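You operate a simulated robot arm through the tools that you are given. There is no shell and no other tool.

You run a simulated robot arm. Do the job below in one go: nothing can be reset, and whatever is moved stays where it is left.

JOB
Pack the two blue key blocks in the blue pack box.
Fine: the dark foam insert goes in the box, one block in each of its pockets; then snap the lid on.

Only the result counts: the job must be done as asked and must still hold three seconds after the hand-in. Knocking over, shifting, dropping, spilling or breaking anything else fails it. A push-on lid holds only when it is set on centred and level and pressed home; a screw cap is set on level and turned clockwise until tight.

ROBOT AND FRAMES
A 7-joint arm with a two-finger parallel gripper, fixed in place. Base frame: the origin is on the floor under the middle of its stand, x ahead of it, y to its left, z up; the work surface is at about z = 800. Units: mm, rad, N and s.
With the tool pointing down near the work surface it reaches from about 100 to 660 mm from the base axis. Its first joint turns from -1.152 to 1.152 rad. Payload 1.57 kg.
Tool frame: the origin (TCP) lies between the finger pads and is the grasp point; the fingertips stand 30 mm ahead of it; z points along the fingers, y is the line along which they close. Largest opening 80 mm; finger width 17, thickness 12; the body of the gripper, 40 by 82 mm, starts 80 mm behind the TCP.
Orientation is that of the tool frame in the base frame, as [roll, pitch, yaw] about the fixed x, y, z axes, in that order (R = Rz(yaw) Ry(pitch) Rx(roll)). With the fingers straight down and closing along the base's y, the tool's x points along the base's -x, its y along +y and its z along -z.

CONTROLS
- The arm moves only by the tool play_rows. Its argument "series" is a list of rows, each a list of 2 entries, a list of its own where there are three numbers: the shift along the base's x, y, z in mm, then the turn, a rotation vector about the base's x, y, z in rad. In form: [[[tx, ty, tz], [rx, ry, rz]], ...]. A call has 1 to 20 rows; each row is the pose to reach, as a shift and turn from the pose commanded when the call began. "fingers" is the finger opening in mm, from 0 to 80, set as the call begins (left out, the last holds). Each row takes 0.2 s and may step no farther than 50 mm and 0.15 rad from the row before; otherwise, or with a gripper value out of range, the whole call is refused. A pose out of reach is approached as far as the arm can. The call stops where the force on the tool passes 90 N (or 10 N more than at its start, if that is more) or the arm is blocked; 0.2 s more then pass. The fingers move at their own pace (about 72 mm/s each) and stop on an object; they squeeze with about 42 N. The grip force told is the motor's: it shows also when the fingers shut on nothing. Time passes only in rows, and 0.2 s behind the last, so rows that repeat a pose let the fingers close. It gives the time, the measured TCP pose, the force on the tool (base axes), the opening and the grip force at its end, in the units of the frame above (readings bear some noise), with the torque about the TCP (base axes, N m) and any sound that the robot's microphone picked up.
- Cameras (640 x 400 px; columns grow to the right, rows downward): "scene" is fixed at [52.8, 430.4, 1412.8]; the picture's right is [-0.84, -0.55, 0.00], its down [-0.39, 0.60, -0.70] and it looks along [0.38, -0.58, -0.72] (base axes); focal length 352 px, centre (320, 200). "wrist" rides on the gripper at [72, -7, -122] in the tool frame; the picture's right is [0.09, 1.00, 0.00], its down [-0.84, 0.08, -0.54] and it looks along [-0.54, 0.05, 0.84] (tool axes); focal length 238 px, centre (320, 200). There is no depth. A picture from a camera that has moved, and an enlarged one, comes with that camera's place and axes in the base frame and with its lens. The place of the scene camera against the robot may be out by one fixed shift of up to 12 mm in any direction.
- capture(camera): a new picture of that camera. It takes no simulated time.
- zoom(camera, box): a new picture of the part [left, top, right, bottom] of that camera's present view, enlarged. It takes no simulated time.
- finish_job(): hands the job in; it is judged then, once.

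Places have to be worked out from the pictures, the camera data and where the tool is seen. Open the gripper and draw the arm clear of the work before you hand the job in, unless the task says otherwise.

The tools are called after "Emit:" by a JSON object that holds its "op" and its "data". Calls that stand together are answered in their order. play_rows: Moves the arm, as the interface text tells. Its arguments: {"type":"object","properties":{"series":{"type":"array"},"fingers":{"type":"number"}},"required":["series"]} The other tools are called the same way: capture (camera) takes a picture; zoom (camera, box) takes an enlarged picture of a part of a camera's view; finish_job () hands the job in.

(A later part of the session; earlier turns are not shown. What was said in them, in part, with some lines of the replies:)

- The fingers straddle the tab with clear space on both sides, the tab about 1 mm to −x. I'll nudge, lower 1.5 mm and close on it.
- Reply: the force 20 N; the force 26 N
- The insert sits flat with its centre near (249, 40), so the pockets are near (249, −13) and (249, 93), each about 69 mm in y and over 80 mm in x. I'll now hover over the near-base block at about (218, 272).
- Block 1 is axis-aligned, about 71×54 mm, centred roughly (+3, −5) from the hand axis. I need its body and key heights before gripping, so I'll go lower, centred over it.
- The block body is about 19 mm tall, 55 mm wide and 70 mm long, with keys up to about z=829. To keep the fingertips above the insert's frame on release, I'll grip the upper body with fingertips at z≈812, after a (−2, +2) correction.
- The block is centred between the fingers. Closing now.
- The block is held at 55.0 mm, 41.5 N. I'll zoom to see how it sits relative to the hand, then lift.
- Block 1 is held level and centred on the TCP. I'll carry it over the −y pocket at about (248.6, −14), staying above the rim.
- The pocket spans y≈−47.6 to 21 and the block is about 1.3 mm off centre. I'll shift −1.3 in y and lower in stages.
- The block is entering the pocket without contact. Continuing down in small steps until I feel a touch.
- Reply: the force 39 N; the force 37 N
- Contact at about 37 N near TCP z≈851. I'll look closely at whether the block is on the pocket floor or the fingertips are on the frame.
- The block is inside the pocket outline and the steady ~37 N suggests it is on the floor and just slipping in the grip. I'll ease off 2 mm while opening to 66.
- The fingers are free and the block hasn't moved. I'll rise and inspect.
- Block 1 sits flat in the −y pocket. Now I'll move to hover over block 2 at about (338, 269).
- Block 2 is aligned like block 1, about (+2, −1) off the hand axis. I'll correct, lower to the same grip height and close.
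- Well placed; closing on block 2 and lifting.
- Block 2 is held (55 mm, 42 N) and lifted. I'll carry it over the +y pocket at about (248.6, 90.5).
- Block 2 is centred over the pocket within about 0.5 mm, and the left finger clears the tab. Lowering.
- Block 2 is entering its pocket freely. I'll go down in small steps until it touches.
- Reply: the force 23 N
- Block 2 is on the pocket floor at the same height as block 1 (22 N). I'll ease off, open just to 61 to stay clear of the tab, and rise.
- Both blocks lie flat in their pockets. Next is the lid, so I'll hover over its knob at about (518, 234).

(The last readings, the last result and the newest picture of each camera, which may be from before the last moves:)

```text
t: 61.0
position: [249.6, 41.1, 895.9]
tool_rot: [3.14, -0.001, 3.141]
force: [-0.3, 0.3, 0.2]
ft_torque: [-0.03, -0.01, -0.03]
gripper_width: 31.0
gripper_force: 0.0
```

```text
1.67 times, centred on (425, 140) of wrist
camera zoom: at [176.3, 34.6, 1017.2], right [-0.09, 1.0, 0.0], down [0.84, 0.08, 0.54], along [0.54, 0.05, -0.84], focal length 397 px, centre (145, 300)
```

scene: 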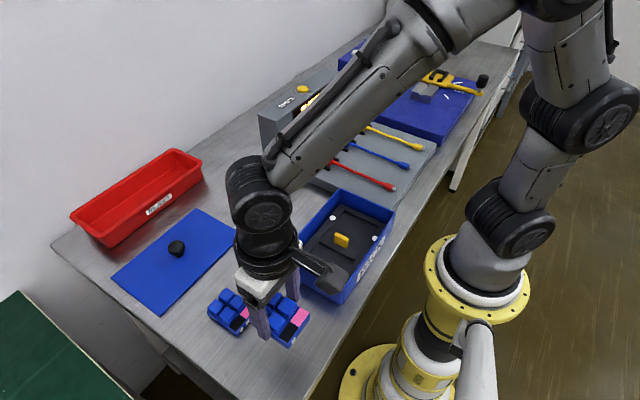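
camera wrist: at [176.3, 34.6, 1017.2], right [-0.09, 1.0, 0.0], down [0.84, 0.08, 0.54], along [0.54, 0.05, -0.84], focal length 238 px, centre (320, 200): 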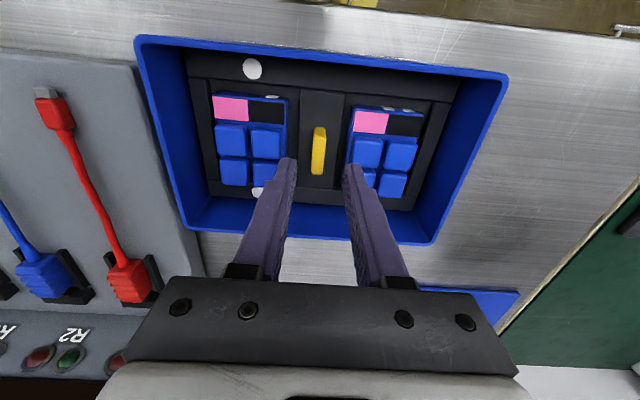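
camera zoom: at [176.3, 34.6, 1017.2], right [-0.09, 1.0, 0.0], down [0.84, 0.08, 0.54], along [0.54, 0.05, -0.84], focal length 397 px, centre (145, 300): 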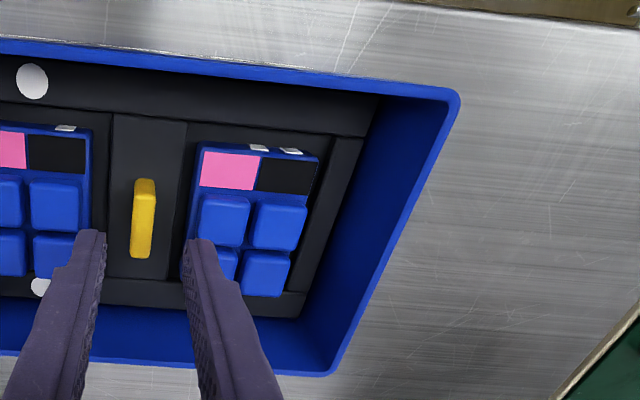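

I'll enlarge the four rim corners at this reference pose for accurate pixel positions.

Emit:
{"op": "zoom", "data": {"camera": "wrist", "box": [120, 20, 200, 70]}}

Emit:
{"op": "zoom", "data": {"camera": "wrist", "box": [450, 55, 530, 105]}}

Emit:
{"op": "zoom", "data": {"camera": "wrist", "box": [160, 200, 240, 250]}}

Emit:
{"op": "zoom", "data": {"camera": "wrist", "box": [390, 210, 470, 260]}}

```text
8.00 times, centred on (160, 45) of wrist
camera zoom: at [176.3, 34.6, 1017.2], right [-0.09, 1.0, 0.0], down [0.84, 0.08, 0.54], along [0.54, 0.05, -0.84], focal length 1907 px, centre (1600, 1440)
```

zoom: 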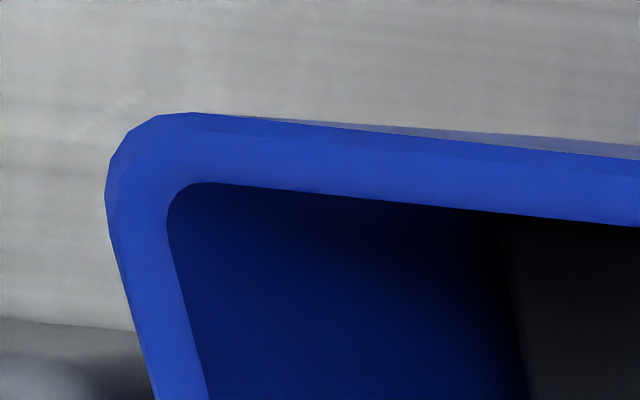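

```text
8.00 times, centred on (490, 80) of wrist
camera zoom: at [176.3, 34.6, 1017.2], right [-0.09, 1.0, 0.0], down [0.84, 0.08, 0.54], along [0.54, 0.05, -0.84], focal length 1907 px, centre (-1040, 1160)
```

zoom: 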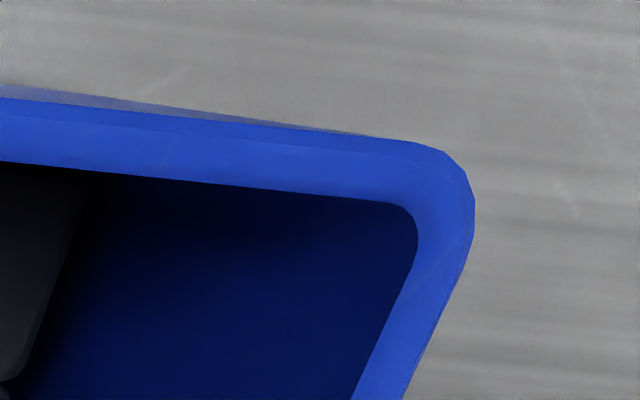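

```text
8.00 times, centred on (200, 225) of wrist
camera zoom: at [176.3, 34.6, 1017.2], right [-0.09, 1.0, 0.0], down [0.84, 0.08, 0.54], along [0.54, 0.05, -0.84], focal length 1907 px, centre (1280, 0)
```

zoom: 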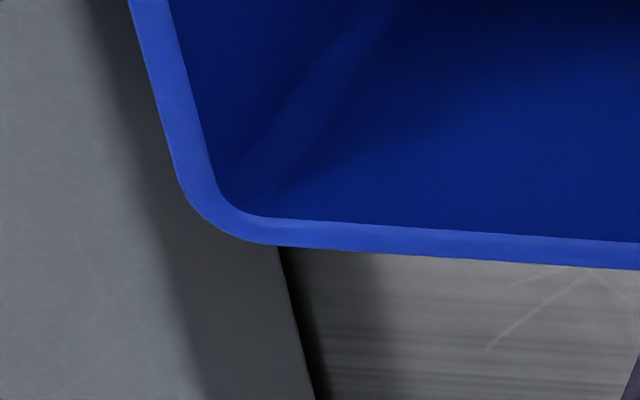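

```text
8.00 times, centred on (430, 235) of wrist
camera zoom: at [176.3, 34.6, 1017.2], right [-0.09, 1.0, 0.0], down [0.84, 0.08, 0.54], along [0.54, 0.05, -0.84], focal length 1907 px, centre (-560, -80)
```

zoom: 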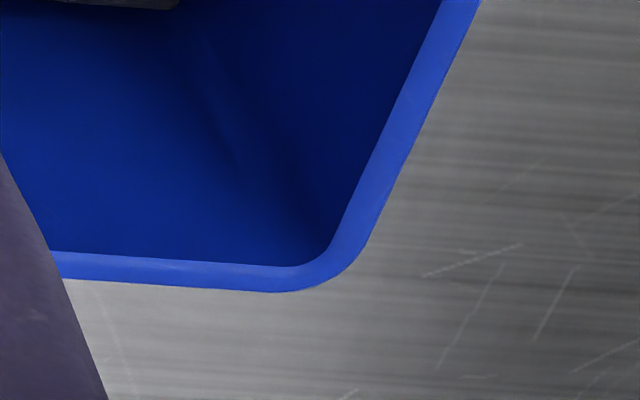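

The rim geometry is very consistent: inner opening about 131.8×211.9 mm, centred (0.8, −1.25) mm from the hand axis, which is (249.1, 40.35) in camera-based coordinates. Now I'll go back over the lid knob, fingers open to 60.

Emit:
{"op": "play_rows", "data": {"series": [[[0, 0, 40], [0, 0, 0]], [[39, 28, 60], [0, 0, 0]], [[78, 56, 60], [0, 0, 0]], [[117, 84, 60], [0, 0, 0]], [[156, 112, 60], [0, 0, 0]], [[195, 140, 60], [0, 0, 0]], [[234, 168, 60], [0, 0, 0]], [[271.1, 195.8, 60], [0, 0, 0]], [[271.1, 195.8, 20], [0, 0, 0]], [[271.1, 195.8, -15], [0, 0, 0]], [[271.1, 195.8, -15], [0, 0, 0]], [[271.1, 195.8, -15], [0, 0, 0]], [[271.1, 195.8, -15], [0, 0, 0]], [[271.1, 195.8, -15], [0, 0, 0]]], "fingers": 60}}

Emit:
{"op": "capture", "data": {"camera": "wrist"}}

Emit:
{"op": "zoom", "data": {"camera": "wrist", "box": [270, 100, 370, 200]}}

Emit:
{"op": "zoom", "data": {"camera": "scene", "box": [130, 200, 230, 290]}}

```text
refused: row 2 steps farther than a row can; nothing moved
```

```text
taken
camera wrist: at [176.3, 34.6, 1017.2], right [-0.09, 1.0, 0.0], down [0.84, 0.08, 0.54], along [0.54, 0.05, -0.84], focal length 238 px, centre (320, 200)
```

wrist: 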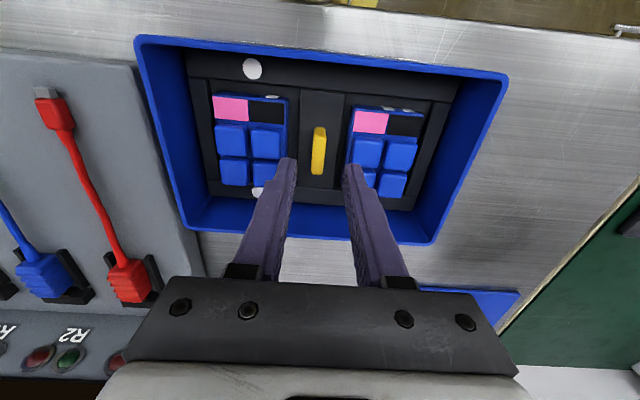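

```text
4.00 times, centred on (320, 150) of wrist
camera zoom: at [176.3, 34.6, 1017.2], right [-0.09, 1.0, 0.0], down [0.84, 0.08, 0.54], along [0.54, 0.05, -0.84], focal length 953 px, centre (320, 400)
```

zoom: 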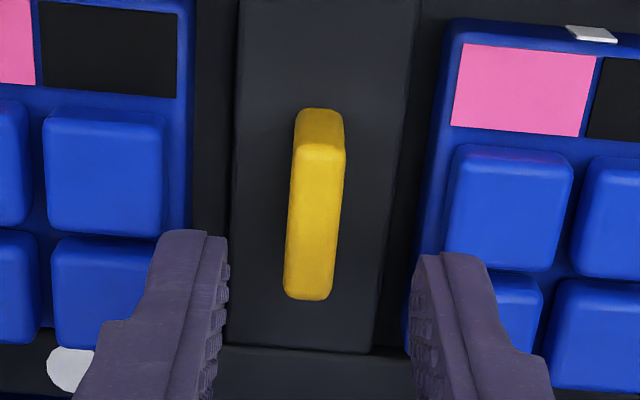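

```text
4.44 times, centred on (180, 245) of scene
camera zoom: at [52.8, 430.4, 1412.8], right [-0.84, -0.55, 0.0], down [-0.39, 0.6, -0.7], along [0.38, -0.58, -0.72], focal length 1565 px, centre (942, 0)
```

zoom: 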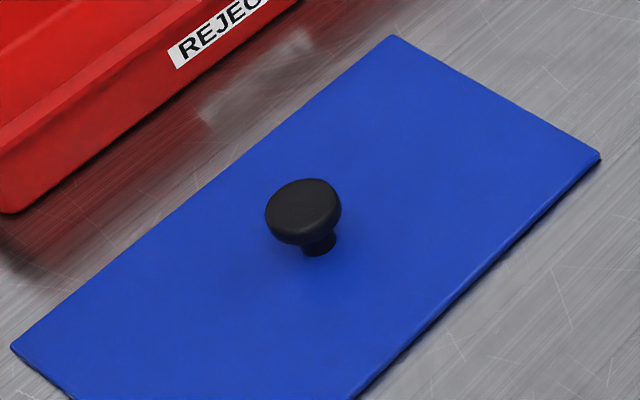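

The move was refused because one step was too long, and nothing moved. I'll resend it with shorter steps.

Emit:
{"op": "play_rows", "data": {"series": [[[0, 0, 30], [0, 0, 0]], [[0, 0, 60], [0, 0, 0]], [[38, 27, 60], [0, 0, 0]], [[77, 55, 60], [0, 0, 0]], [[116, 83, 60], [0, 0, 0]], [[155, 111, 60], [0, 0, 0]], [[194, 139, 60], [0, 0, 0]], [[233, 167, 60], [0, 0, 0]], [[271.1, 195.8, 60], [0, 0, 0]], [[271.1, 195.8, 20], [0, 0, 0]], [[271.1, 195.8, -15], [0, 0, 0]], [[271.1, 195.8, -15], [0, 0, 0]], [[271.1, 195.8, -15], [0, 0, 0]], [[271.1, 195.8, -15], [0, 0, 0]], [[271.1, 195.8, -15], [0, 0, 0]]], "fingers": 60}}

Emit:
{"op": "capture", "data": {"camera": "wrist"}}

Emit:
{"op": "zoom", "data": {"camera": "wrist", "box": [270, 100, 370, 200]}}

Emit:
{"op": "zoom", "data": {"camera": "scene", "box": [130, 200, 230, 290]}}

```text
t: 64.2
position: [522.5, 234.8, 880.6]
tool_rot: [-3.142, -0.001, -3.141]
force: [-0.3, -0.8, 0.7]
ft_torque: [-0.02, 0.0, 0.01]
gripper_width: 59.8
gripper_force: 0.0
```

```text
taken
camera wrist: at [448.7, 228.9, 1001.7], right [-0.09, 1.0, 0.0], down [0.84, 0.08, 0.54], along [0.54, 0.05, -0.84], focal length 238 px, centre (320, 200)
```

wrist: 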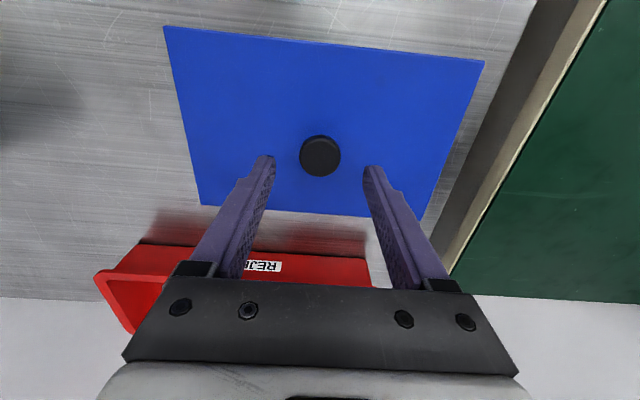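

```text
4.00 times, centred on (320, 150) of wrist
camera zoom: at [448.7, 228.9, 1001.7], right [-0.09, 1.0, 0.0], down [0.84, 0.08, 0.54], along [0.54, 0.05, -0.84], focal length 953 px, centre (320, 400)
```

zoom: 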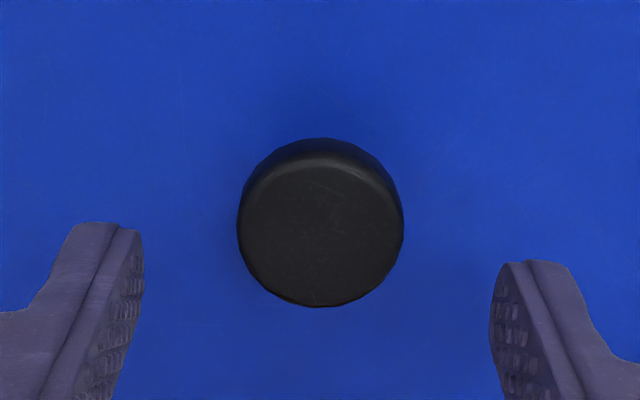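

```text
4.44 times, centred on (180, 245) of scene
camera zoom: at [52.8, 430.4, 1412.8], right [-0.84, -0.55, 0.0], down [-0.39, 0.6, -0.7], along [0.38, -0.58, -0.72], focal length 1565 px, centre (942, 0)
```

zoom: 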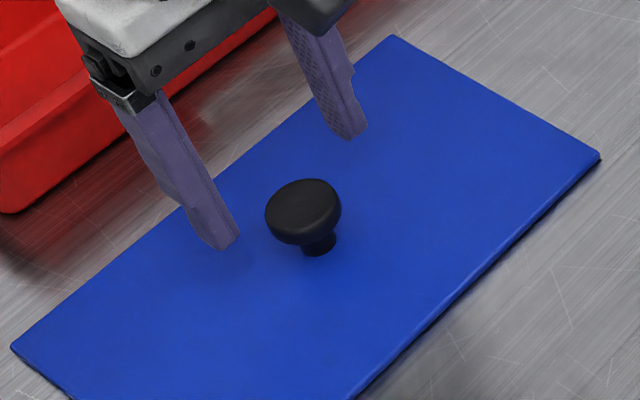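

The knob is centred on the hand axis to within about 0.5 mm. I'll lower so the fingertips reach z≈811, just below the cap and above the plate, then grip it.

Emit:
{"op": "play_rows", "data": {"series": [[[0, 0, -12], [0, 0, 0]], [[0, 0, -24], [0, 0, 0]], [[0, 0, -33], [0, 0, 0]], [[0, 0, -38.5], [0, 0, 0]], [[0, 0, -38.5], [0, 0, 0]], [[0, 0, -38.5], [0, 0, 0]]], "fingers": 60}}

Emit:
{"op": "capture", "data": {"camera": "wrist"}}

Emit:
{"op": "zoom", "data": {"camera": "scene", "box": [130, 200, 230, 290]}}

```text
t: 65.6
position: [520.3, 235.4, 842.2]
tool_rot: [-3.142, 0.001, -3.14]
force: [-0.1, -0.3, 0.0]
ft_torque: [-0.01, 0.01, 0.02]
gripper_width: 59.8
gripper_force: 0.1
```

```text
taken
camera wrist: at [447.5, 229.1, 963.8], right [-0.09, 1.0, 0.0], down [0.84, 0.08, 0.54], along [0.54, 0.05, -0.84], focal length 238 px, centre (320, 200)
```

wrist: 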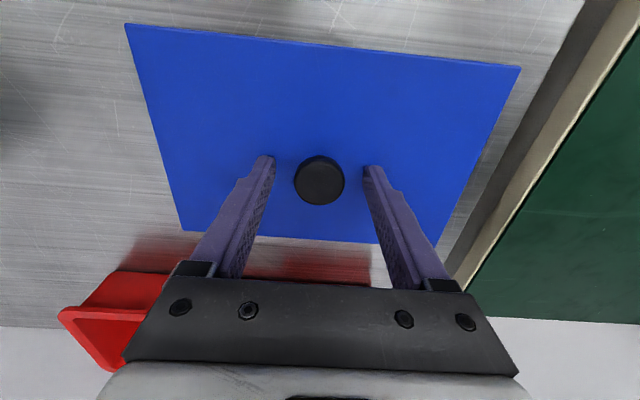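

```text
4.44 times, centred on (180, 245) of scene
camera zoom: at [52.8, 430.4, 1412.8], right [-0.84, -0.55, 0.0], down [-0.39, 0.6, -0.7], along [0.38, -0.58, -0.72], focal length 1565 px, centre (942, 0)
```

zoom: 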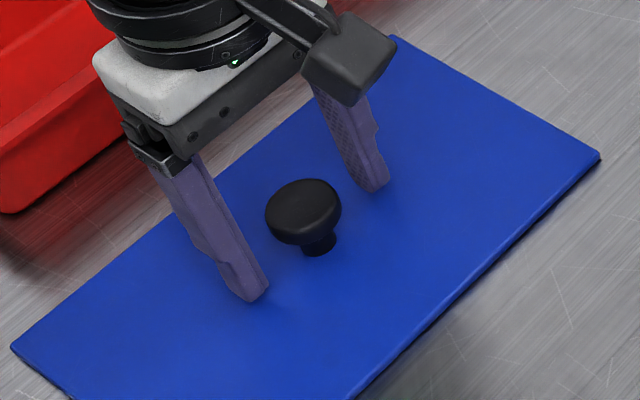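

Position is good. Closing on the knob cap.

Emit:
{"op": "play_rows", "data": {"series": [[[0, 0, 0], [0, 0, 0]], [[0, 0, 0], [0, 0, 0]], [[0, 0, 0], [0, 0, 0]], [[0, 0, 0], [0, 0, 0]], [[0, 0, 0], [0, 0, 0]]], "fingers": 15}}

Emit:
{"op": "capture", "data": {"camera": "wrist"}}

Emit:
{"op": "zoom", "data": {"camera": "wrist", "box": [110, 10, 190, 60]}}

Emit:
{"op": "zoom", "data": {"camera": "wrist", "box": [460, 45, 540, 95]}}

Emit:
{"op": "zoom", "data": {"camera": "wrist", "box": [160, 200, 240, 250]}}

Emit:
{"op": "zoom", "data": {"camera": "wrist", "box": [390, 210, 470, 260]}}

```text
t: 66.8
position: [520.7, 235.7, 842.0]
tool_rot: [-3.141, -0.002, -3.141]
force: [-0.4, -0.9, -0.1]
ft_torque: [0.0, -0.03, 0.0]
gripper_width: 30.5
gripper_force: 39.6
```

```text
taken
camera wrist: at [447.5, 229.1, 963.8], right [-0.09, 1.0, 0.0], down [0.84, 0.08, 0.54], along [0.54, 0.05, -0.84], focal length 238 px, centre (320, 200)
```

wrist: 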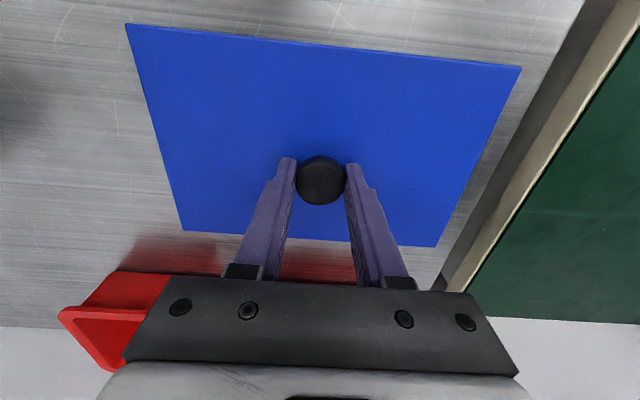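

```text
8.00 times, centred on (150, 35) of wrist
camera zoom: at [447.5, 229.1, 963.8], right [-0.09, 1.0, 0.0], down [0.84, 0.08, 0.54], along [0.54, 0.05, -0.84], focal length 1907 px, centre (1680, 1520)
```

zoom: 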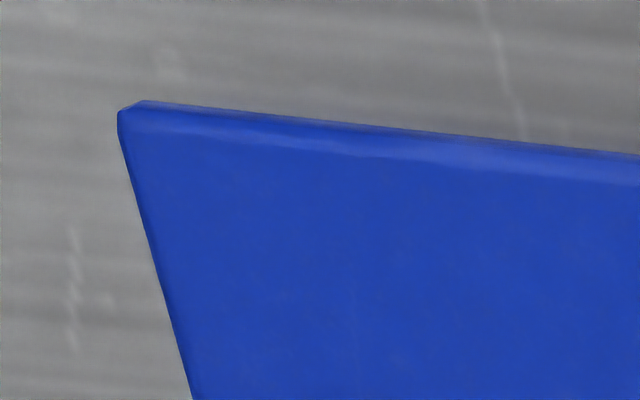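

```text
8.00 times, centred on (500, 70) of wrist
camera zoom: at [447.5, 229.1, 963.8], right [-0.09, 1.0, 0.0], down [0.84, 0.08, 0.54], along [0.54, 0.05, -0.84], focal length 1907 px, centre (-1120, 1240)
```

zoom: 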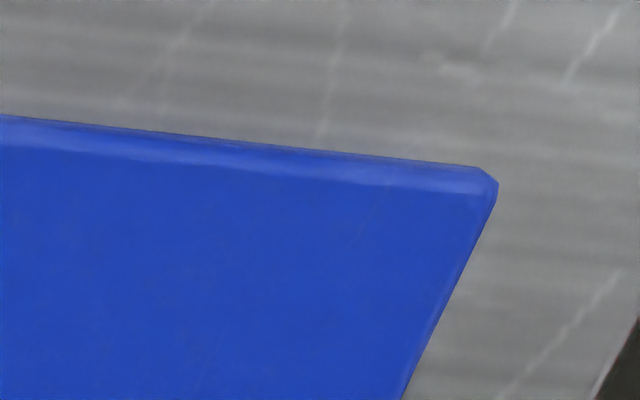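

```text
8.00 times, centred on (200, 225) of wrist
camera zoom: at [447.5, 229.1, 963.8], right [-0.09, 1.0, 0.0], down [0.84, 0.08, 0.54], along [0.54, 0.05, -0.84], focal length 1907 px, centre (1280, 0)
```

zoom: 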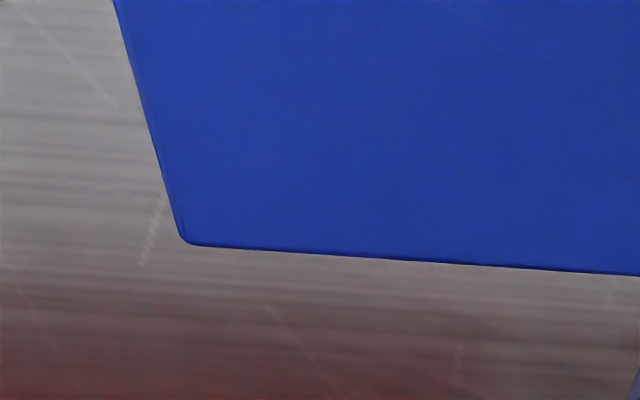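

```text
8.00 times, centred on (430, 235) of wrist
camera zoom: at [447.5, 229.1, 963.8], right [-0.09, 1.0, 0.0], down [0.84, 0.08, 0.54], along [0.54, 0.05, -0.84], focal length 1907 px, centre (-560, -80)
```

zoom: 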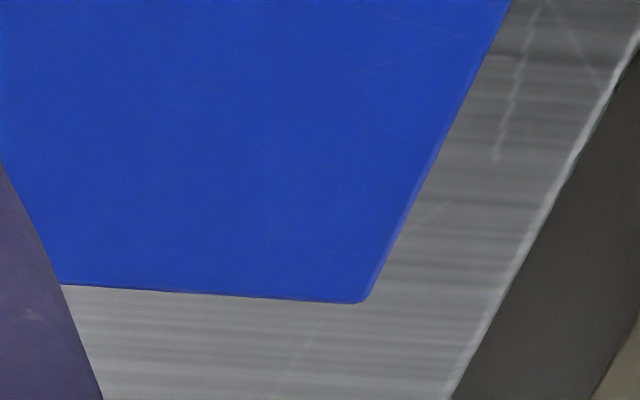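

The knob is gripped (30.5 mm, 39.6 N). The lid measures about 145.5×225.5 mm and is square to the hand. Comparing it with the box reference, it will be centred when the camera sits at about (177.7, 33.7). I'll lift it slowly and confirm it stays rigid in the grip.

Emit:
{"op": "play_rows", "data": {"series": [[[0, 0, 3], [0, 0, 0]], [[0, 0, 8], [0, 0, 0]], [[0, 0, 18], [0, 0, 0]], [[0, 0, 35], [0, 0, 0]], [[0, 0, 55], [0, 0, 0]], [[0, 0, 80], [0, 0, 0]], [[0, 0, 100], [0, 0, 0]], [[0, 0, 118], [0, 0, 0]], [[0, 0, 118], [0, 0, 0]], [[0, 0, 118], [0, 0, 0]], [[0, 0, 118], [0, 0, 0]]], "fingers": 15}}

Emit:
{"op": "capture", "data": {"camera": "wrist"}}

Emit:
{"op": "capture", "data": {"camera": "scene"}}

```text
t: 69.2
position: [520.5, 235.9, 959.3]
tool_rot: [3.141, 0.001, -3.141]
force: [-0.1, 0.5, -1.3]
ft_torque: [0.02, -0.01, 0.03]
gripper_width: 30.6
gripper_force: 40.0
```

```text
taken
camera wrist: at [447.4, 229.3, 1082.3], right [-0.09, 1.0, 0.0], down [0.84, 0.08, 0.54], along [0.54, 0.05, -0.84], focal length 238 px, centre (320, 200)
```

wrist: 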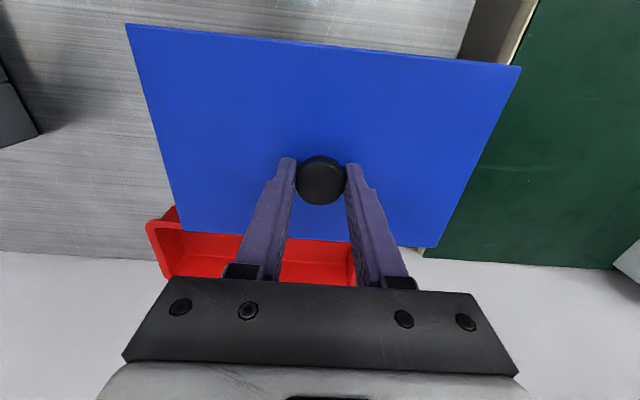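

```text
taken
```

scene: 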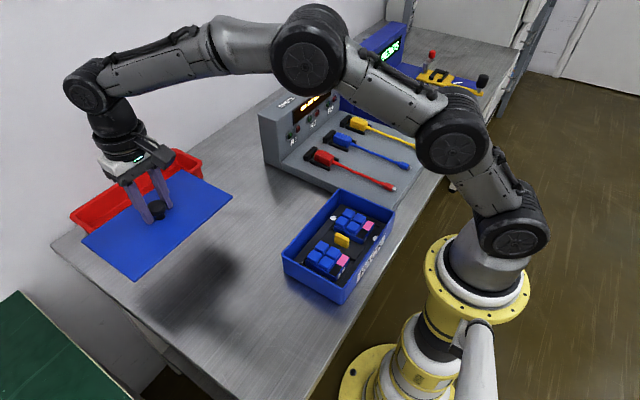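

The lid hangs level and unchanged in the hand. I'll carry it over the box and stop with its underside about 20 mm above the rim.

Emit:
{"op": "play_rows", "data": {"series": [[[-15, -11, 0], [0, 0, 0]], [[-40, -29, 0], [0, 0, 0]], [[-70, -51, 0], [0, 0, 0]], [[-100, -72.5, 0], [0, 0, 0]], [[-130, -94.3, 0], [0, 0, 0]], [[-160, -116, 0], [0, 0, 0]], [[-190, -137.8, 0], [0, 0, 0]], [[-220, -159.5, 0], [0, 0, 0]], [[-245, -177.7, 0], [0, 0, 0]], [[-262, -190, 0], [0, 0, 0]], [[-269.7, -195.6, 0], [0, 0, 0]], [[-269.7, -195.6, 0], [0, 0, 0]], [[-269.7, -195.6, -15], [0, 0, 0]], [[-269.7, -195.6, -30], [0, 0, 0]], [[-269.7, -195.6, -40], [0, 0, 0]], [[-269.7, -195.6, -40], [0, 0, 0]], [[-269.7, -195.6, -40], [0, 0, 0]], [[-269.7, -195.6, -40], [0, 0, 0]], [[-269.7, -195.6, -40], [0, 0, 0]]], "fingers": 15}}

Emit:
{"op": "capture", "data": {"camera": "wrist"}}

Emit:
{"op": "zoom", "data": {"camera": "scene", "box": [260, 150, 420, 310]}}

```text
t: 73.2
position: [250.0, 40.0, 920.1]
tool_rot: [-3.142, 0.0, 3.141]
force: [-0.2, -0.3, -0.4]
ft_torque: [-0.01, -0.01, 0.02]
gripper_width: 30.8
gripper_force: 39.5
```

```text
taken
camera wrist: at [177.4, 34.1, 1041.7], right [-0.09, 1.0, 0.0], down [0.84, 0.08, 0.54], along [0.54, 0.05, -0.84], focal length 238 px, centre (320, 200)
```

wrist: 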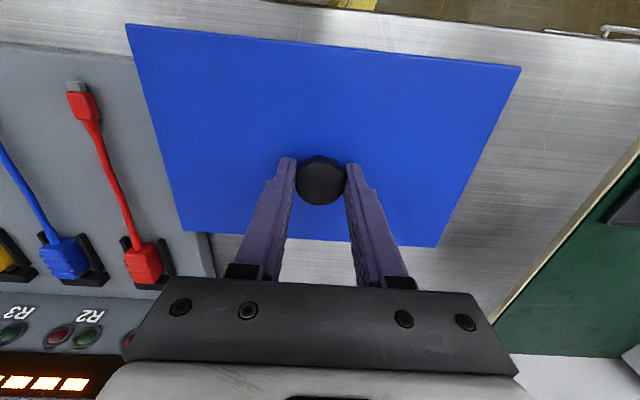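

```text
2.50 times, centred on (340, 230) of scene
camera zoom: at [52.8, 430.4, 1412.8], right [-0.84, -0.55, 0.0], down [-0.39, 0.6, -0.7], along [0.38, -0.58, -0.72], focal length 880 px, centre (270, 125)
```

zoom: 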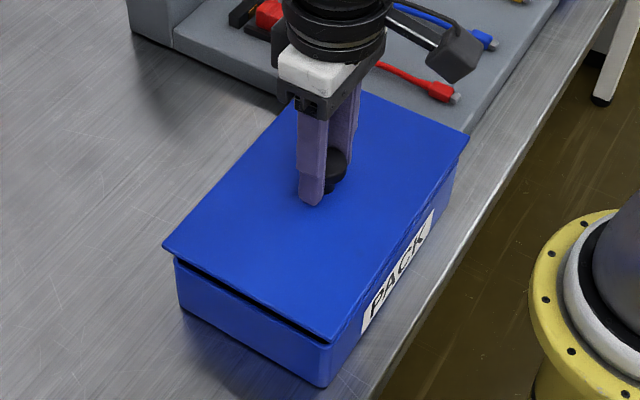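

The camera reads (177.4, 34.1), only (0.3, −0.4) mm from target. I'll apply that and lower to about 4 mm above the rim.

Emit:
{"op": "play_rows", "data": {"series": [[[0.3, -0.4, -5], [0, 0, 0]], [[0.3, -0.4, -10], [0, 0, 0]], [[0.3, -0.4, -15], [0, 0, 0]], [[0.3, -0.4, -15], [0, 0, 0]], [[0.3, -0.4, -15], [0, 0, 0]], [[0.3, -0.4, -15], [0, 0, 0]]], "fingers": 15}}

Emit:
{"op": "zoom", "data": {"camera": "wrist", "box": [110, 10, 540, 260]}}

Emit:
{"op": "zoom", "data": {"camera": "scene", "box": [270, 220, 370, 310]}}

Emit:
{"op": "zoom", "data": {"camera": "scene", "box": [340, 170, 410, 240]}}

```text
t: 74.6
position: [250.2, 38.8, 905.8]
tool_rot: [-3.141, 0.001, 3.141]
force: [-0.3, -0.3, -0.5]
ft_torque: [-0.01, -0.02, -0.01]
gripper_width: 30.5
gripper_force: 40.2
```

```text
1.49 times, centred on (325, 135) of wrist
camera zoom: at [177.9, 33.2, 1027.0], right [-0.09, 1.0, 0.0], down [0.84, 0.08, 0.54], along [0.54, 0.05, -0.84], focal length 355 px, centre (313, 297)
```

zoom: 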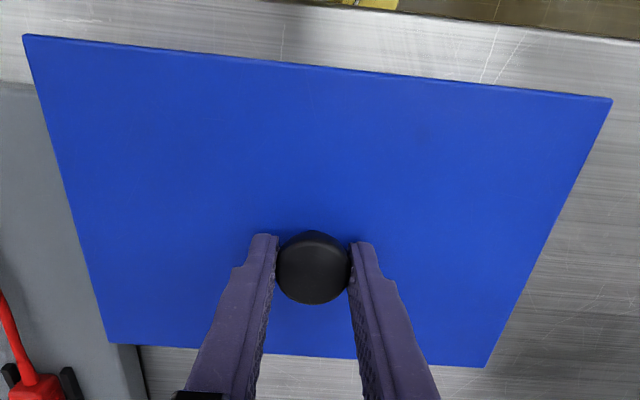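

```text
4.44 times, centred on (320, 265) of scene
camera zoom: at [52.8, 430.4, 1412.8], right [-0.84, -0.55, 0.0], down [-0.39, 0.6, -0.7], along [0.38, -0.58, -0.72], focal length 1565 px, centre (320, -89)
```

zoom: 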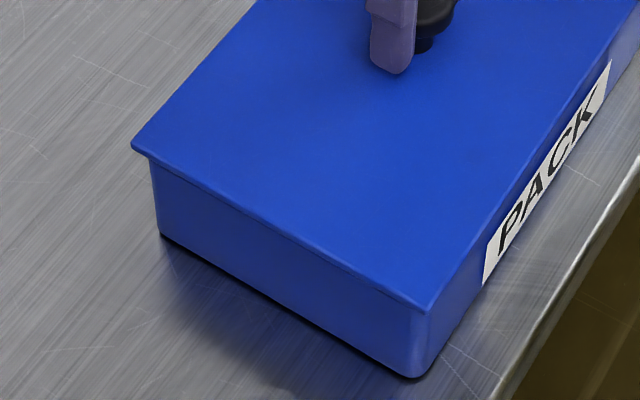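

```text
5.71 times, centred on (375, 205) of scene
camera zoom: at [52.8, 430.4, 1412.8], right [-0.84, -0.55, 0.0], down [-0.39, 0.6, -0.7], along [0.38, -0.58, -0.72], focal length 2012 px, centre (6, 171)
```

zoom: 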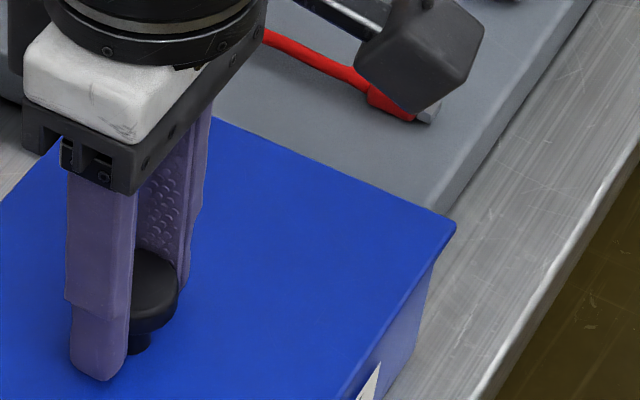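

Camera now at (177.9, 33.2), within about 0.5 mm of target, and the lid looks level and slightly overhanging. I'll nudge +0.4 in y and lower gently to first contact.

Emit:
{"op": "play_rows", "data": {"series": [[[-0.2, 0.4, -1], [0, 0, 0]], [[-0.2, 0.4, -2], [0, 0, 0]], [[-0.2, 0.4, -3], [0, 0, 0]], [[-0.2, 0.4, -3], [0, 0, 0]], [[-0.2, 0.4, -3], [0, 0, 0]]], "fingers": 15}}

Emit:
{"op": "zoom", "data": {"camera": "wrist", "box": [110, 10, 540, 260]}}

```text
t: 75.8
position: [248.9, 39.5, 902.4]
tool_rot: [-3.141, 0.0, 3.141]
force: [0.6, 0.3, -0.8]
ft_torque: [0.03, 0.02, -0.02]
gripper_width: 30.5
gripper_force: 39.5
```

```text
1.49 times, centred on (325, 135) of wrist
camera zoom: at [177.5, 33.5, 1023.8], right [-0.09, 1.0, 0.0], down [0.84, 0.08, 0.54], along [0.54, 0.05, -0.84], focal length 355 px, centre (313, 297)
```

zoom: 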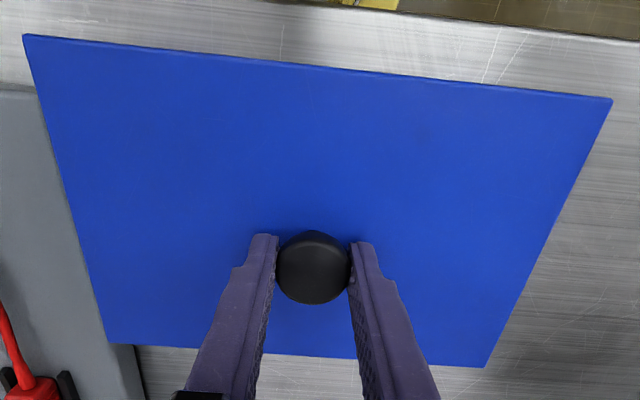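

Camera at (177.5, 33.5), essentially on target, with no contact yet. I'll continue down in 1 mm steps.

Emit:
{"op": "play_rows", "data": {"series": [[[0.1, 0.1, -1], [0, 0, 0]], [[0.1, 0.1, -1.5], [0, 0, 0]], [[0.1, 0.1, -1.5], [0, 0, 0]], [[0.1, 0.1, -1.5], [0, 0, 0]]], "fingers": 15}}

Emit:
{"op": "play_rows", "data": {"series": [[[0, 0, -1], [0, 0, 0]], [[0, 0, -1.5], [0, 0, 0]], [[0, 0, -1.5], [0, 0, 0]], [[0, 0, -1.5], [0, 0, 0]]], "fingers": 15}}

```text
t: 76.8
position: [250.8, 40.1, 901.5]
tool_rot: [3.141, 0.003, 3.141]
force: [-8.3, -4.7, 36.1]
ft_torque: [-0.05, 0.08, 0.01]
gripper_width: 30.5
gripper_force: 39.3
heard: snap
```

```text
t: 77.8
position: [251.8, 41.2, 900.9]
tool_rot: [-3.141, 0.004, -3.141]
force: [-2.8, -3.7, 33.9]
ft_torque: [-0.07, -0.1, 0.07]
gripper_width: 30.6
gripper_force: 39.6
```

I heard a snap at about 36 N. I'll check how the lid sits now.

Emit:
{"op": "capture", "data": {"camera": "wrist"}}

Emit:
{"op": "zoom", "data": {"camera": "scene", "box": [270, 220, 370, 310]}}

Emit:
{"op": "zoom", "data": {"camera": "scene", "box": [340, 170, 410, 240]}}

```text
taken
camera wrist: at [178.0, 33.8, 1021.2], right [-0.09, 1.0, 0.0], down [0.83, 0.08, 0.55], along [0.54, 0.05, -0.84], focal length 238 px, centre (320, 200)
```

wrist: 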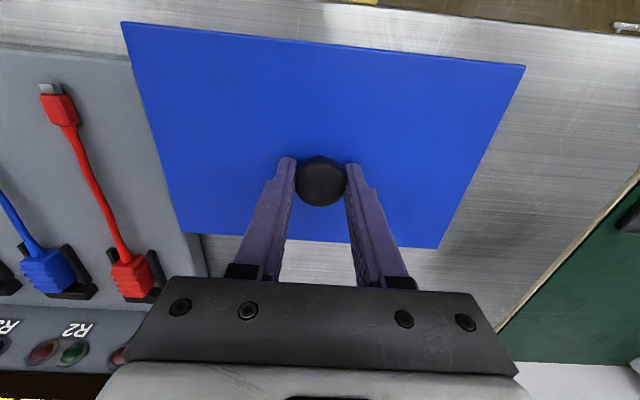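

```text
4.44 times, centred on (320, 265) of scene
camera zoom: at [52.5, 430.2, 1412.8], right [-0.84, -0.55, 0.0], down [-0.39, 0.6, -0.7], along [0.38, -0.58, -0.72], focal length 1565 px, centre (320, -89)
```

zoom: 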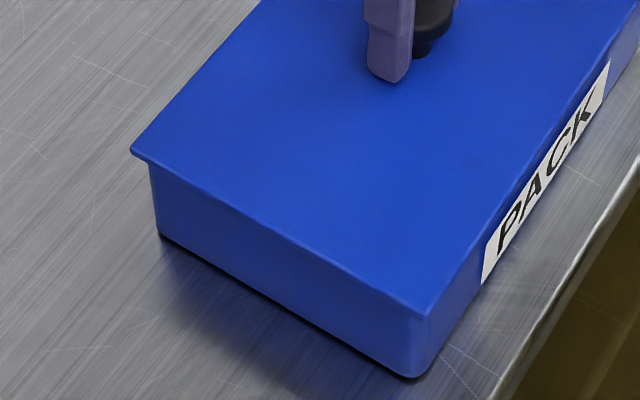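

```text
5.71 times, centred on (375, 205) of scene
camera zoom: at [52.5, 430.2, 1412.8], right [-0.84, -0.55, 0.0], down [-0.39, 0.6, -0.7], along [0.38, -0.58, -0.72], focal length 2012 px, centre (6, 171)
```

zoom: 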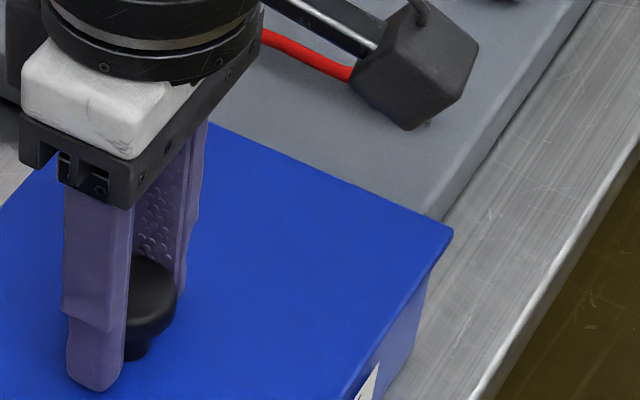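

The lid sits flush with the gap closed all along the visible sides. I'll ease the load, open the fingers and rise clear to inspect.

Emit:
{"op": "play_rows", "data": {"series": [[[0, 0, 1], [0, 0, 0]], [[0, 0, 2], [0, 0, 0]], [[0, 0, 2], [0, 0, 0]], [[0, 0, 2], [0, 0, 0]], [[0, 0, 2], [0, 0, 0]]], "fingers": 60}}

Emit:
{"op": "play_rows", "data": {"series": [[[0, 0, 5], [0, 0, 0]], [[0, 0, 15], [0, 0, 0]], [[0, 0, 30], [0, 0, 0]], [[0, 0, 50], [0, 0, 0]], [[0, 0, 70], [0, 0, 0]], [[0, 0, 70], [0, 0, 0]], [[0, 0, 70], [0, 0, 0]]], "fingers": 60}}

Emit:
{"op": "capture", "data": {"camera": "wrist"}}

Emit:
{"op": "zoom", "data": {"camera": "scene", "box": [270, 160, 410, 310]}}

```text
t: 79.0
position: [250.8, 39.6, 901.2]
tool_rot: [-3.141, 0.001, 3.141]
force: [-0.7, 0.3, 0.9]
ft_torque: [-0.02, -0.01, -0.01]
gripper_width: 59.7
gripper_force: 0.0
```

```text
t: 80.6
position: [250.5, 39.8, 971.4]
tool_rot: [-3.141, 0.001, -3.14]
force: [-0.2, -0.9, -0.6]
ft_torque: [-0.01, -0.03, 0.04]
gripper_width: 60.0
gripper_force: 0.0
```

```text
taken
camera wrist: at [177.3, 33.7, 1093.3], right [-0.09, 1.0, 0.0], down [0.84, 0.08, 0.54], along [0.54, 0.05, -0.84], focal length 238 px, centre (320, 200)
```

wrist: 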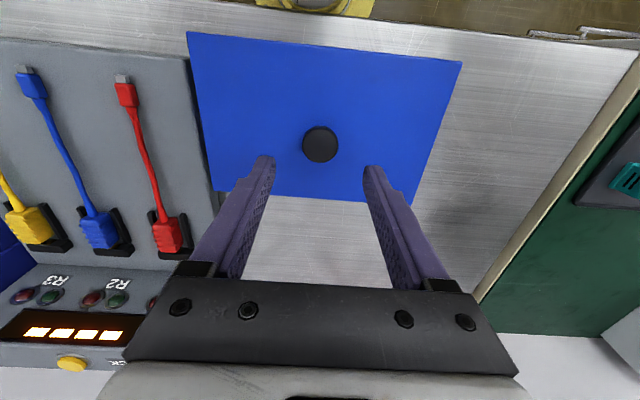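

```text
2.67 times, centred on (340, 235) of scene
camera zoom: at [52.8, 430.4, 1412.8], right [-0.84, -0.55, 0.0], down [-0.39, 0.6, -0.7], along [0.38, -0.58, -0.72], focal length 939 px, centre (267, 107)
```

zoom: 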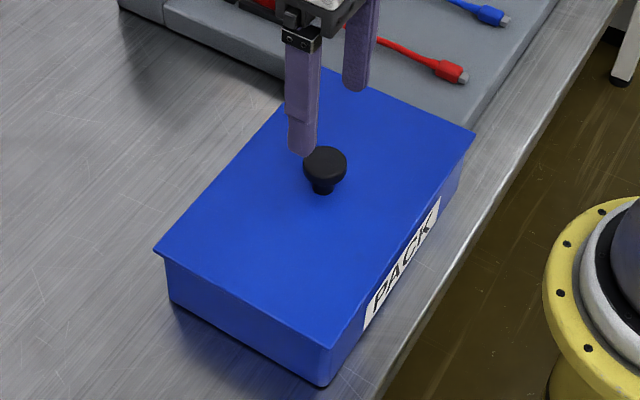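

The lid is square on the box with the knob directly under the hand. To be sure it is pressed home, I'll close the fingers and press gently on the knob's centre, watching the force.

Emit:
{"op": "play_rows", "data": {"series": [[[0, 0, 0], [0, 0, 0]], [[0, 0, 0], [0, 0, 0]], [[0, 0, -15], [0, 0, 0]], [[0, 0, -30], [0, 0, 0]], [[0, 0, -40], [0, 0, 0]], [[0, 0, -47], [0, 0, 0]], [[0, 0, -47], [0, 0, 0]], [[0, 0, -47], [0, 0, 0]]], "fingers": 0}}

Emit:
{"op": "capture", "data": {"camera": "wrist"}}

Emit:
{"op": "zoom", "data": {"camera": "scene", "box": [290, 170, 380, 250]}}

```text
t: 82.4
position: [250.8, 40.9, 926.9]
tool_rot: [-3.14, 0.006, 3.141]
force: [-25.0, -6.4, 83.8]
ft_torque: [-0.2, 0.91, 0.02]
gripper_width: 0.2
gripper_force: 21.3
```

```text
taken
camera wrist: at [177.5, 34.1, 1049.2], right [-0.09, 1.0, 0.0], down [0.83, 0.08, 0.55], along [0.54, 0.05, -0.84], focal length 238 px, centre (320, 200)
```

wrist: 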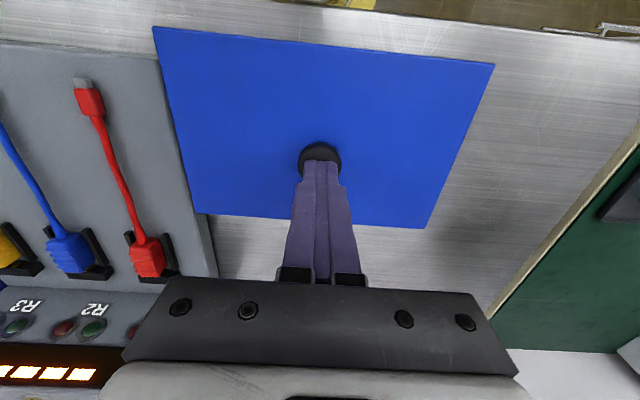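

```text
5.00 times, centred on (335, 210) of scene
camera zoom: at [51.5, 430.1, 1412.9], right [-0.84, -0.55, 0.0], down [-0.39, 0.6, -0.7], along [0.38, -0.58, -0.72], focal length 1760 px, centre (245, 150)
```

zoom: 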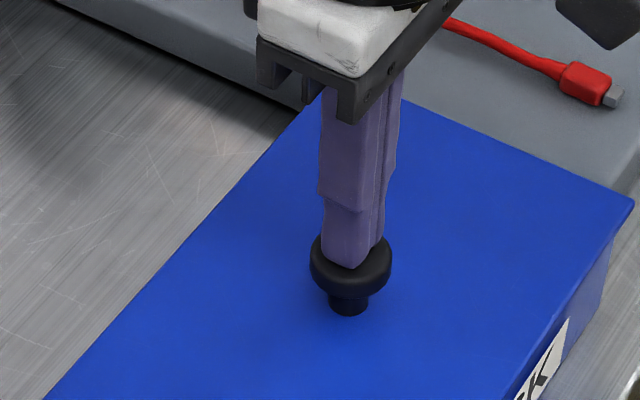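

That pressed the knob with about 84 N at its centre. There was no further snap or movement, so the lid was already home. I'll back off and inspect.

Emit:
{"op": "play_rows", "data": {"series": [[[0, 0, 5], [0, 0, 0]], [[0, 0, 20], [0, 0, 0]], [[0, 0, 50], [0, 0, 0]], [[0, 0, 90], [0, 0, 0]], [[0, 0, 130], [0, 0, 0]], [[0, 0, 130], [0, 0, 0]], [[0, 0, 130], [0, 0, 0]]], "fingers": 0}}

Emit:
{"op": "capture", "data": {"camera": "wrist"}}

Emit:
{"op": "zoom", "data": {"camera": "scene", "box": [270, 160, 410, 310]}}

Emit:
{"op": "zoom", "data": {"camera": "scene", "box": [270, 240, 370, 310]}}

```text
t: 84.0
position: [249.7, 39.6, 1055.0]
tool_rot: [-3.141, 0.0, 3.141]
force: [0.2, 0.5, 0.5]
ft_torque: [-0.01, -0.01, 0.01]
gripper_width: 0.2
gripper_force: 21.4
```

```text
taken
camera wrist: at [176.8, 34.7, 1176.0], right [-0.09, 1.0, 0.0], down [0.84, 0.08, 0.54], along [0.54, 0.05, -0.84], focal length 238 px, centre (320, 200)
```

wrist: 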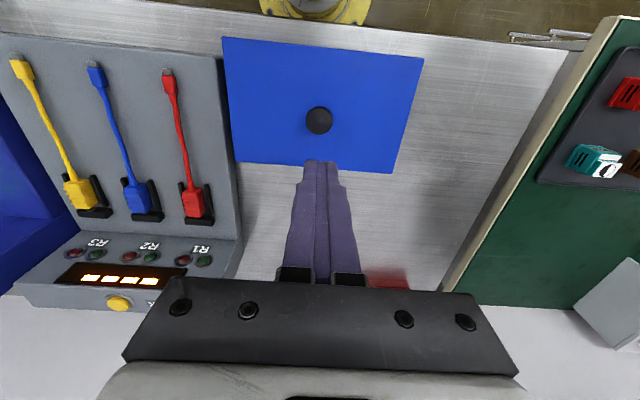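

```text
2.67 times, centred on (340, 235) of scene
camera zoom: at [52.8, 430.4, 1412.8], right [-0.84, -0.55, 0.0], down [-0.39, 0.6, -0.7], along [0.38, -0.58, -0.72], focal length 939 px, centre (267, 107)
```

zoom: 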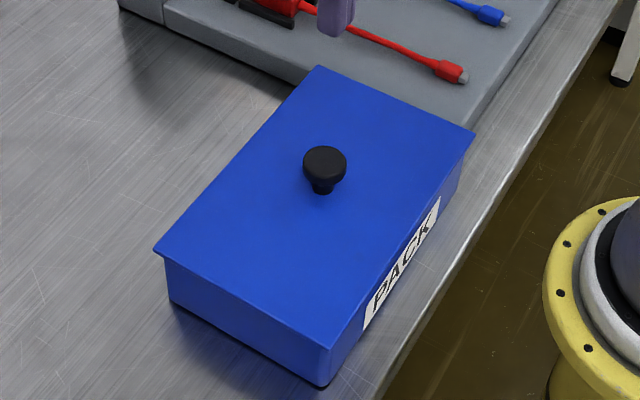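

```text
5.71 times, centred on (320, 275) of scene
camera zoom: at [52.8, 430.4, 1412.8], right [-0.84, -0.55, 0.0], down [-0.39, 0.6, -0.7], along [0.38, -0.58, -0.72], focal length 2012 px, centre (320, -229)
```

zoom: 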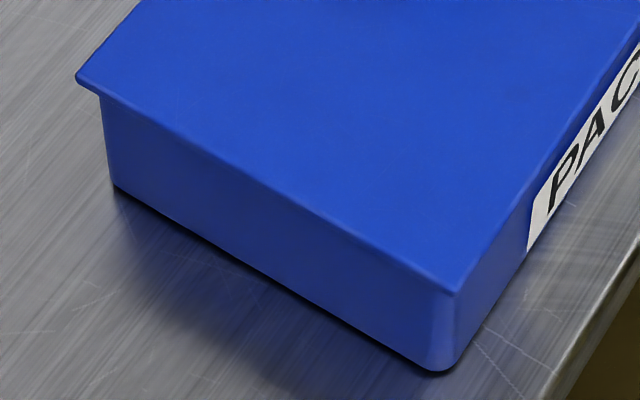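

The lid looks level and seated. I'll measure its edges from this pose to confirm it is centred on the box footprint.

Emit:
{"op": "zoom", "data": {"camera": "wrist", "box": [200, 20, 280, 70]}}

Emit:
{"op": "zoom", "data": {"camera": "wrist", "box": [370, 40, 450, 90]}}

Emit:
{"op": "zoom", "data": {"camera": "wrist", "box": [215, 130, 295, 180]}}

Emit:
{"op": "zoom", "data": {"camera": "wrist", "box": [350, 140, 430, 190]}}

```text
8.00 times, centred on (240, 45) of wrist
camera zoom: at [176.8, 34.7, 1176.0], right [-0.09, 1.0, 0.0], down [0.84, 0.08, 0.54], along [0.54, 0.05, -0.84], focal length 1907 px, centre (960, 1440)
```

zoom: 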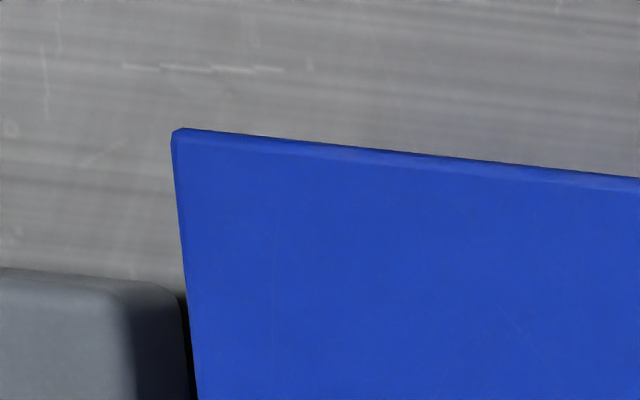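

```text
8.00 times, centred on (410, 65) of wrist
camera zoom: at [176.8, 34.7, 1176.0], right [-0.09, 1.0, 0.0], down [0.84, 0.08, 0.54], along [0.54, 0.05, -0.84], focal length 1907 px, centre (-400, 1280)
```

zoom: 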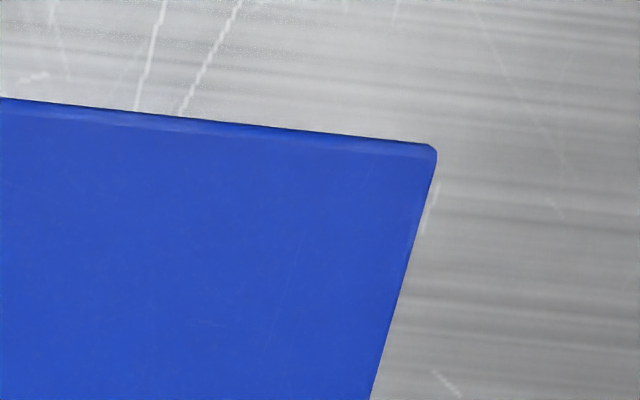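

```text
8.00 times, centred on (255, 155) of wrist
camera zoom: at [176.8, 34.7, 1176.0], right [-0.09, 1.0, 0.0], down [0.84, 0.08, 0.54], along [0.54, 0.05, -0.84], focal length 1907 px, centre (840, 560)
```

zoom: 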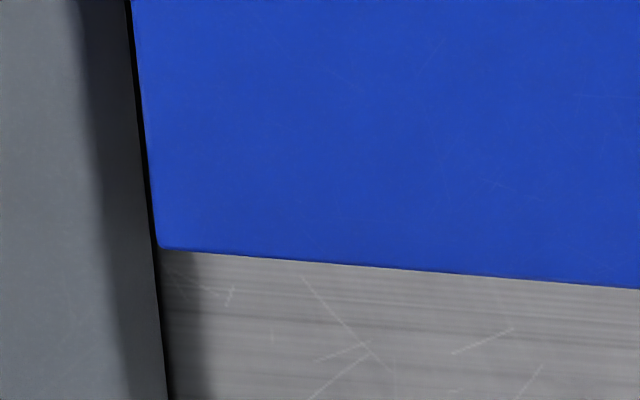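

```text
8.00 times, centred on (390, 165) of wrist
camera zoom: at [176.8, 34.7, 1176.0], right [-0.09, 1.0, 0.0], down [0.84, 0.08, 0.54], along [0.54, 0.05, -0.84], focal length 1907 px, centre (-240, 480)
```

zoom: 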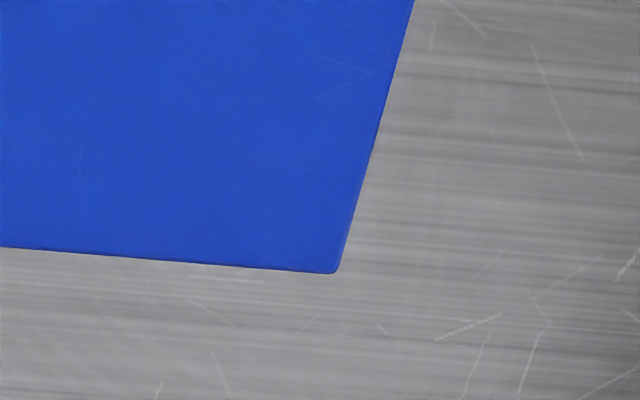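

Emit:
{"op": "zoom", "data": {"camera": "scene", "box": [270, 220, 370, 310]}}

Emit:
{"op": "capture", "data": {"camera": "scene"}}

```text
4.44 times, centred on (320, 265) of scene
camera zoom: at [52.8, 430.4, 1412.8], right [-0.84, -0.55, 0.0], down [-0.39, 0.6, -0.7], along [0.38, -0.58, -0.72], focal length 1565 px, centre (320, -89)
```

zoom: 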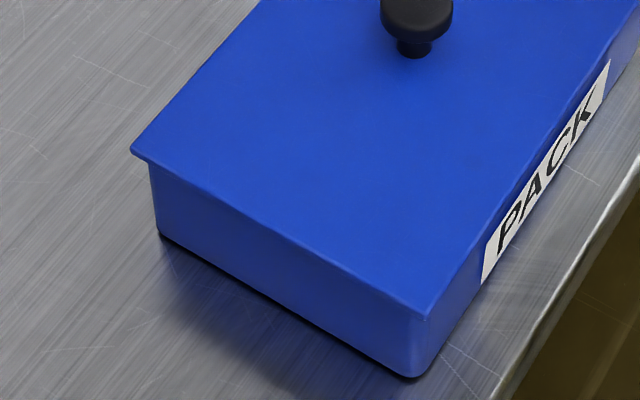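

```text
taken
```

scene: 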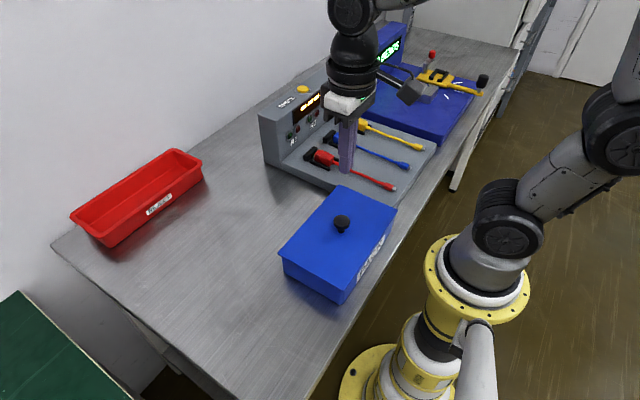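

The box hasn't moved. The lid edges fit a level plate centred at (249.7, 40.7), within about 0.6 mm of the box centre, and it snapped and took the press. I'll open the gripper and withdraw the arm to its start area.

Emit:
{"op": "play_rows", "data": {"series": [[[0, 0, 40], [0, 0, 0]], [[30, 22, 54], [0, 0, 0]], [[66, 50, 54], [0, 0, 0]], [[100, 76, 54], [0, 0, 0]], [[134, 101, 54], [0, 0, 0]], [[168, 127, 54], [0, 0, 0]], [[197, 149, 54], [0, 0, 0]], [[197, 149, 54], [0, 0, 0]], [[197, 149, 54], [0, 0, 0]], [[197, 149, 54], [0, 0, 0]]], "fingers": 80}}

Emit:
{"op": "capture", "data": {"camera": "scene"}}

Emit:
{"op": "capture", "data": {"camera": "wrist"}}

Emit:
{"op": "zoom", "data": {"camera": "scene", "box": [270, 160, 410, 310]}}

```text
t: 86.2
position: [443.3, 187.5, 1107.7]
tool_rot: [-3.141, 0.0, -3.141]
force: [-0.3, -0.1, -0.3]
ft_torque: [-0.03, 0.02, 0.02]
gripper_width: 79.9
gripper_force: 0.1
```

```text
taken
```

scene: 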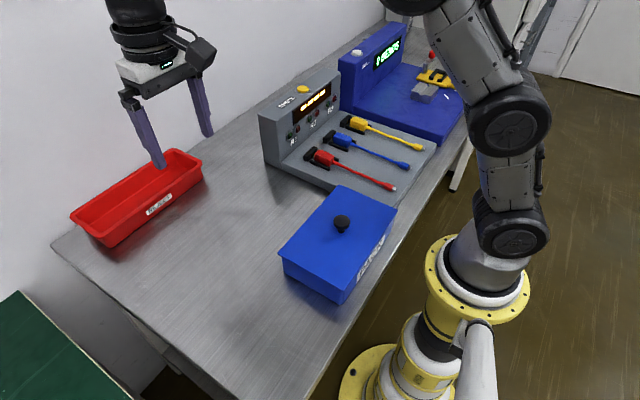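

```text
taken
camera wrist: at [371.6, 182.9, 1229.2], right [-0.09, 1.0, 0.0], down [0.84, 0.08, 0.54], along [0.54, 0.05, -0.84], focal length 238 px, centre (320, 200)
```

wrist: 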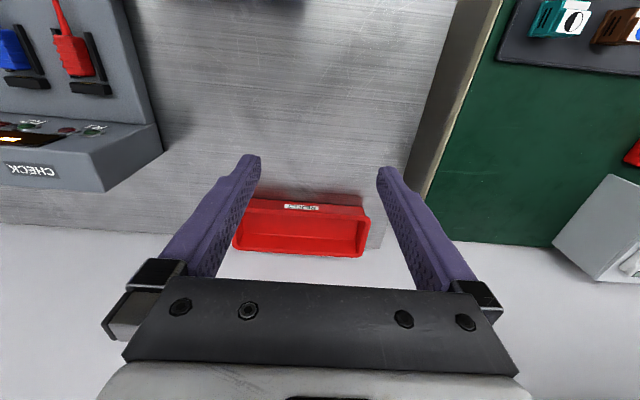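

```text
2.67 times, centred on (340, 235) of scene
camera zoom: at [52.8, 430.4, 1412.8], right [-0.84, -0.55, 0.0], down [-0.39, 0.6, -0.7], along [0.38, -0.58, -0.72], focal length 939 px, centre (267, 107)
```

zoom: 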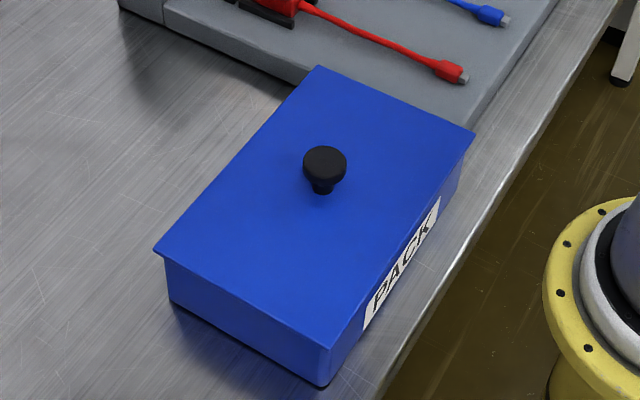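

The insert and both blocks are in the box, the lid is snapped on level and centred, and nothing else on the bench has moved. The gripper is open and the arm is clear, so I'm handing in the job.

Emit:
{"op": "finish_job", "data": {}}

```text
The job is handed in.
```

I packed the box and handed the job in; no verdict has come back yet.

- **Insert:** the dark foam insert is flat on the box floor.
- **Blocks:** there is one blue key block in each pocket, both lying flat.
- **Lid:** it snapped on audibly at about 36 N. I then pressed the knob at its centre with about 84 N, and there was no further snap or movement. By my measurements it is level and within about 0.6 mm of the box centre.

In the last pictures the box had not shifted and nothing else on the bench had been disturbed. The gripper is open and the arm is back near its starting position, clear of the work.
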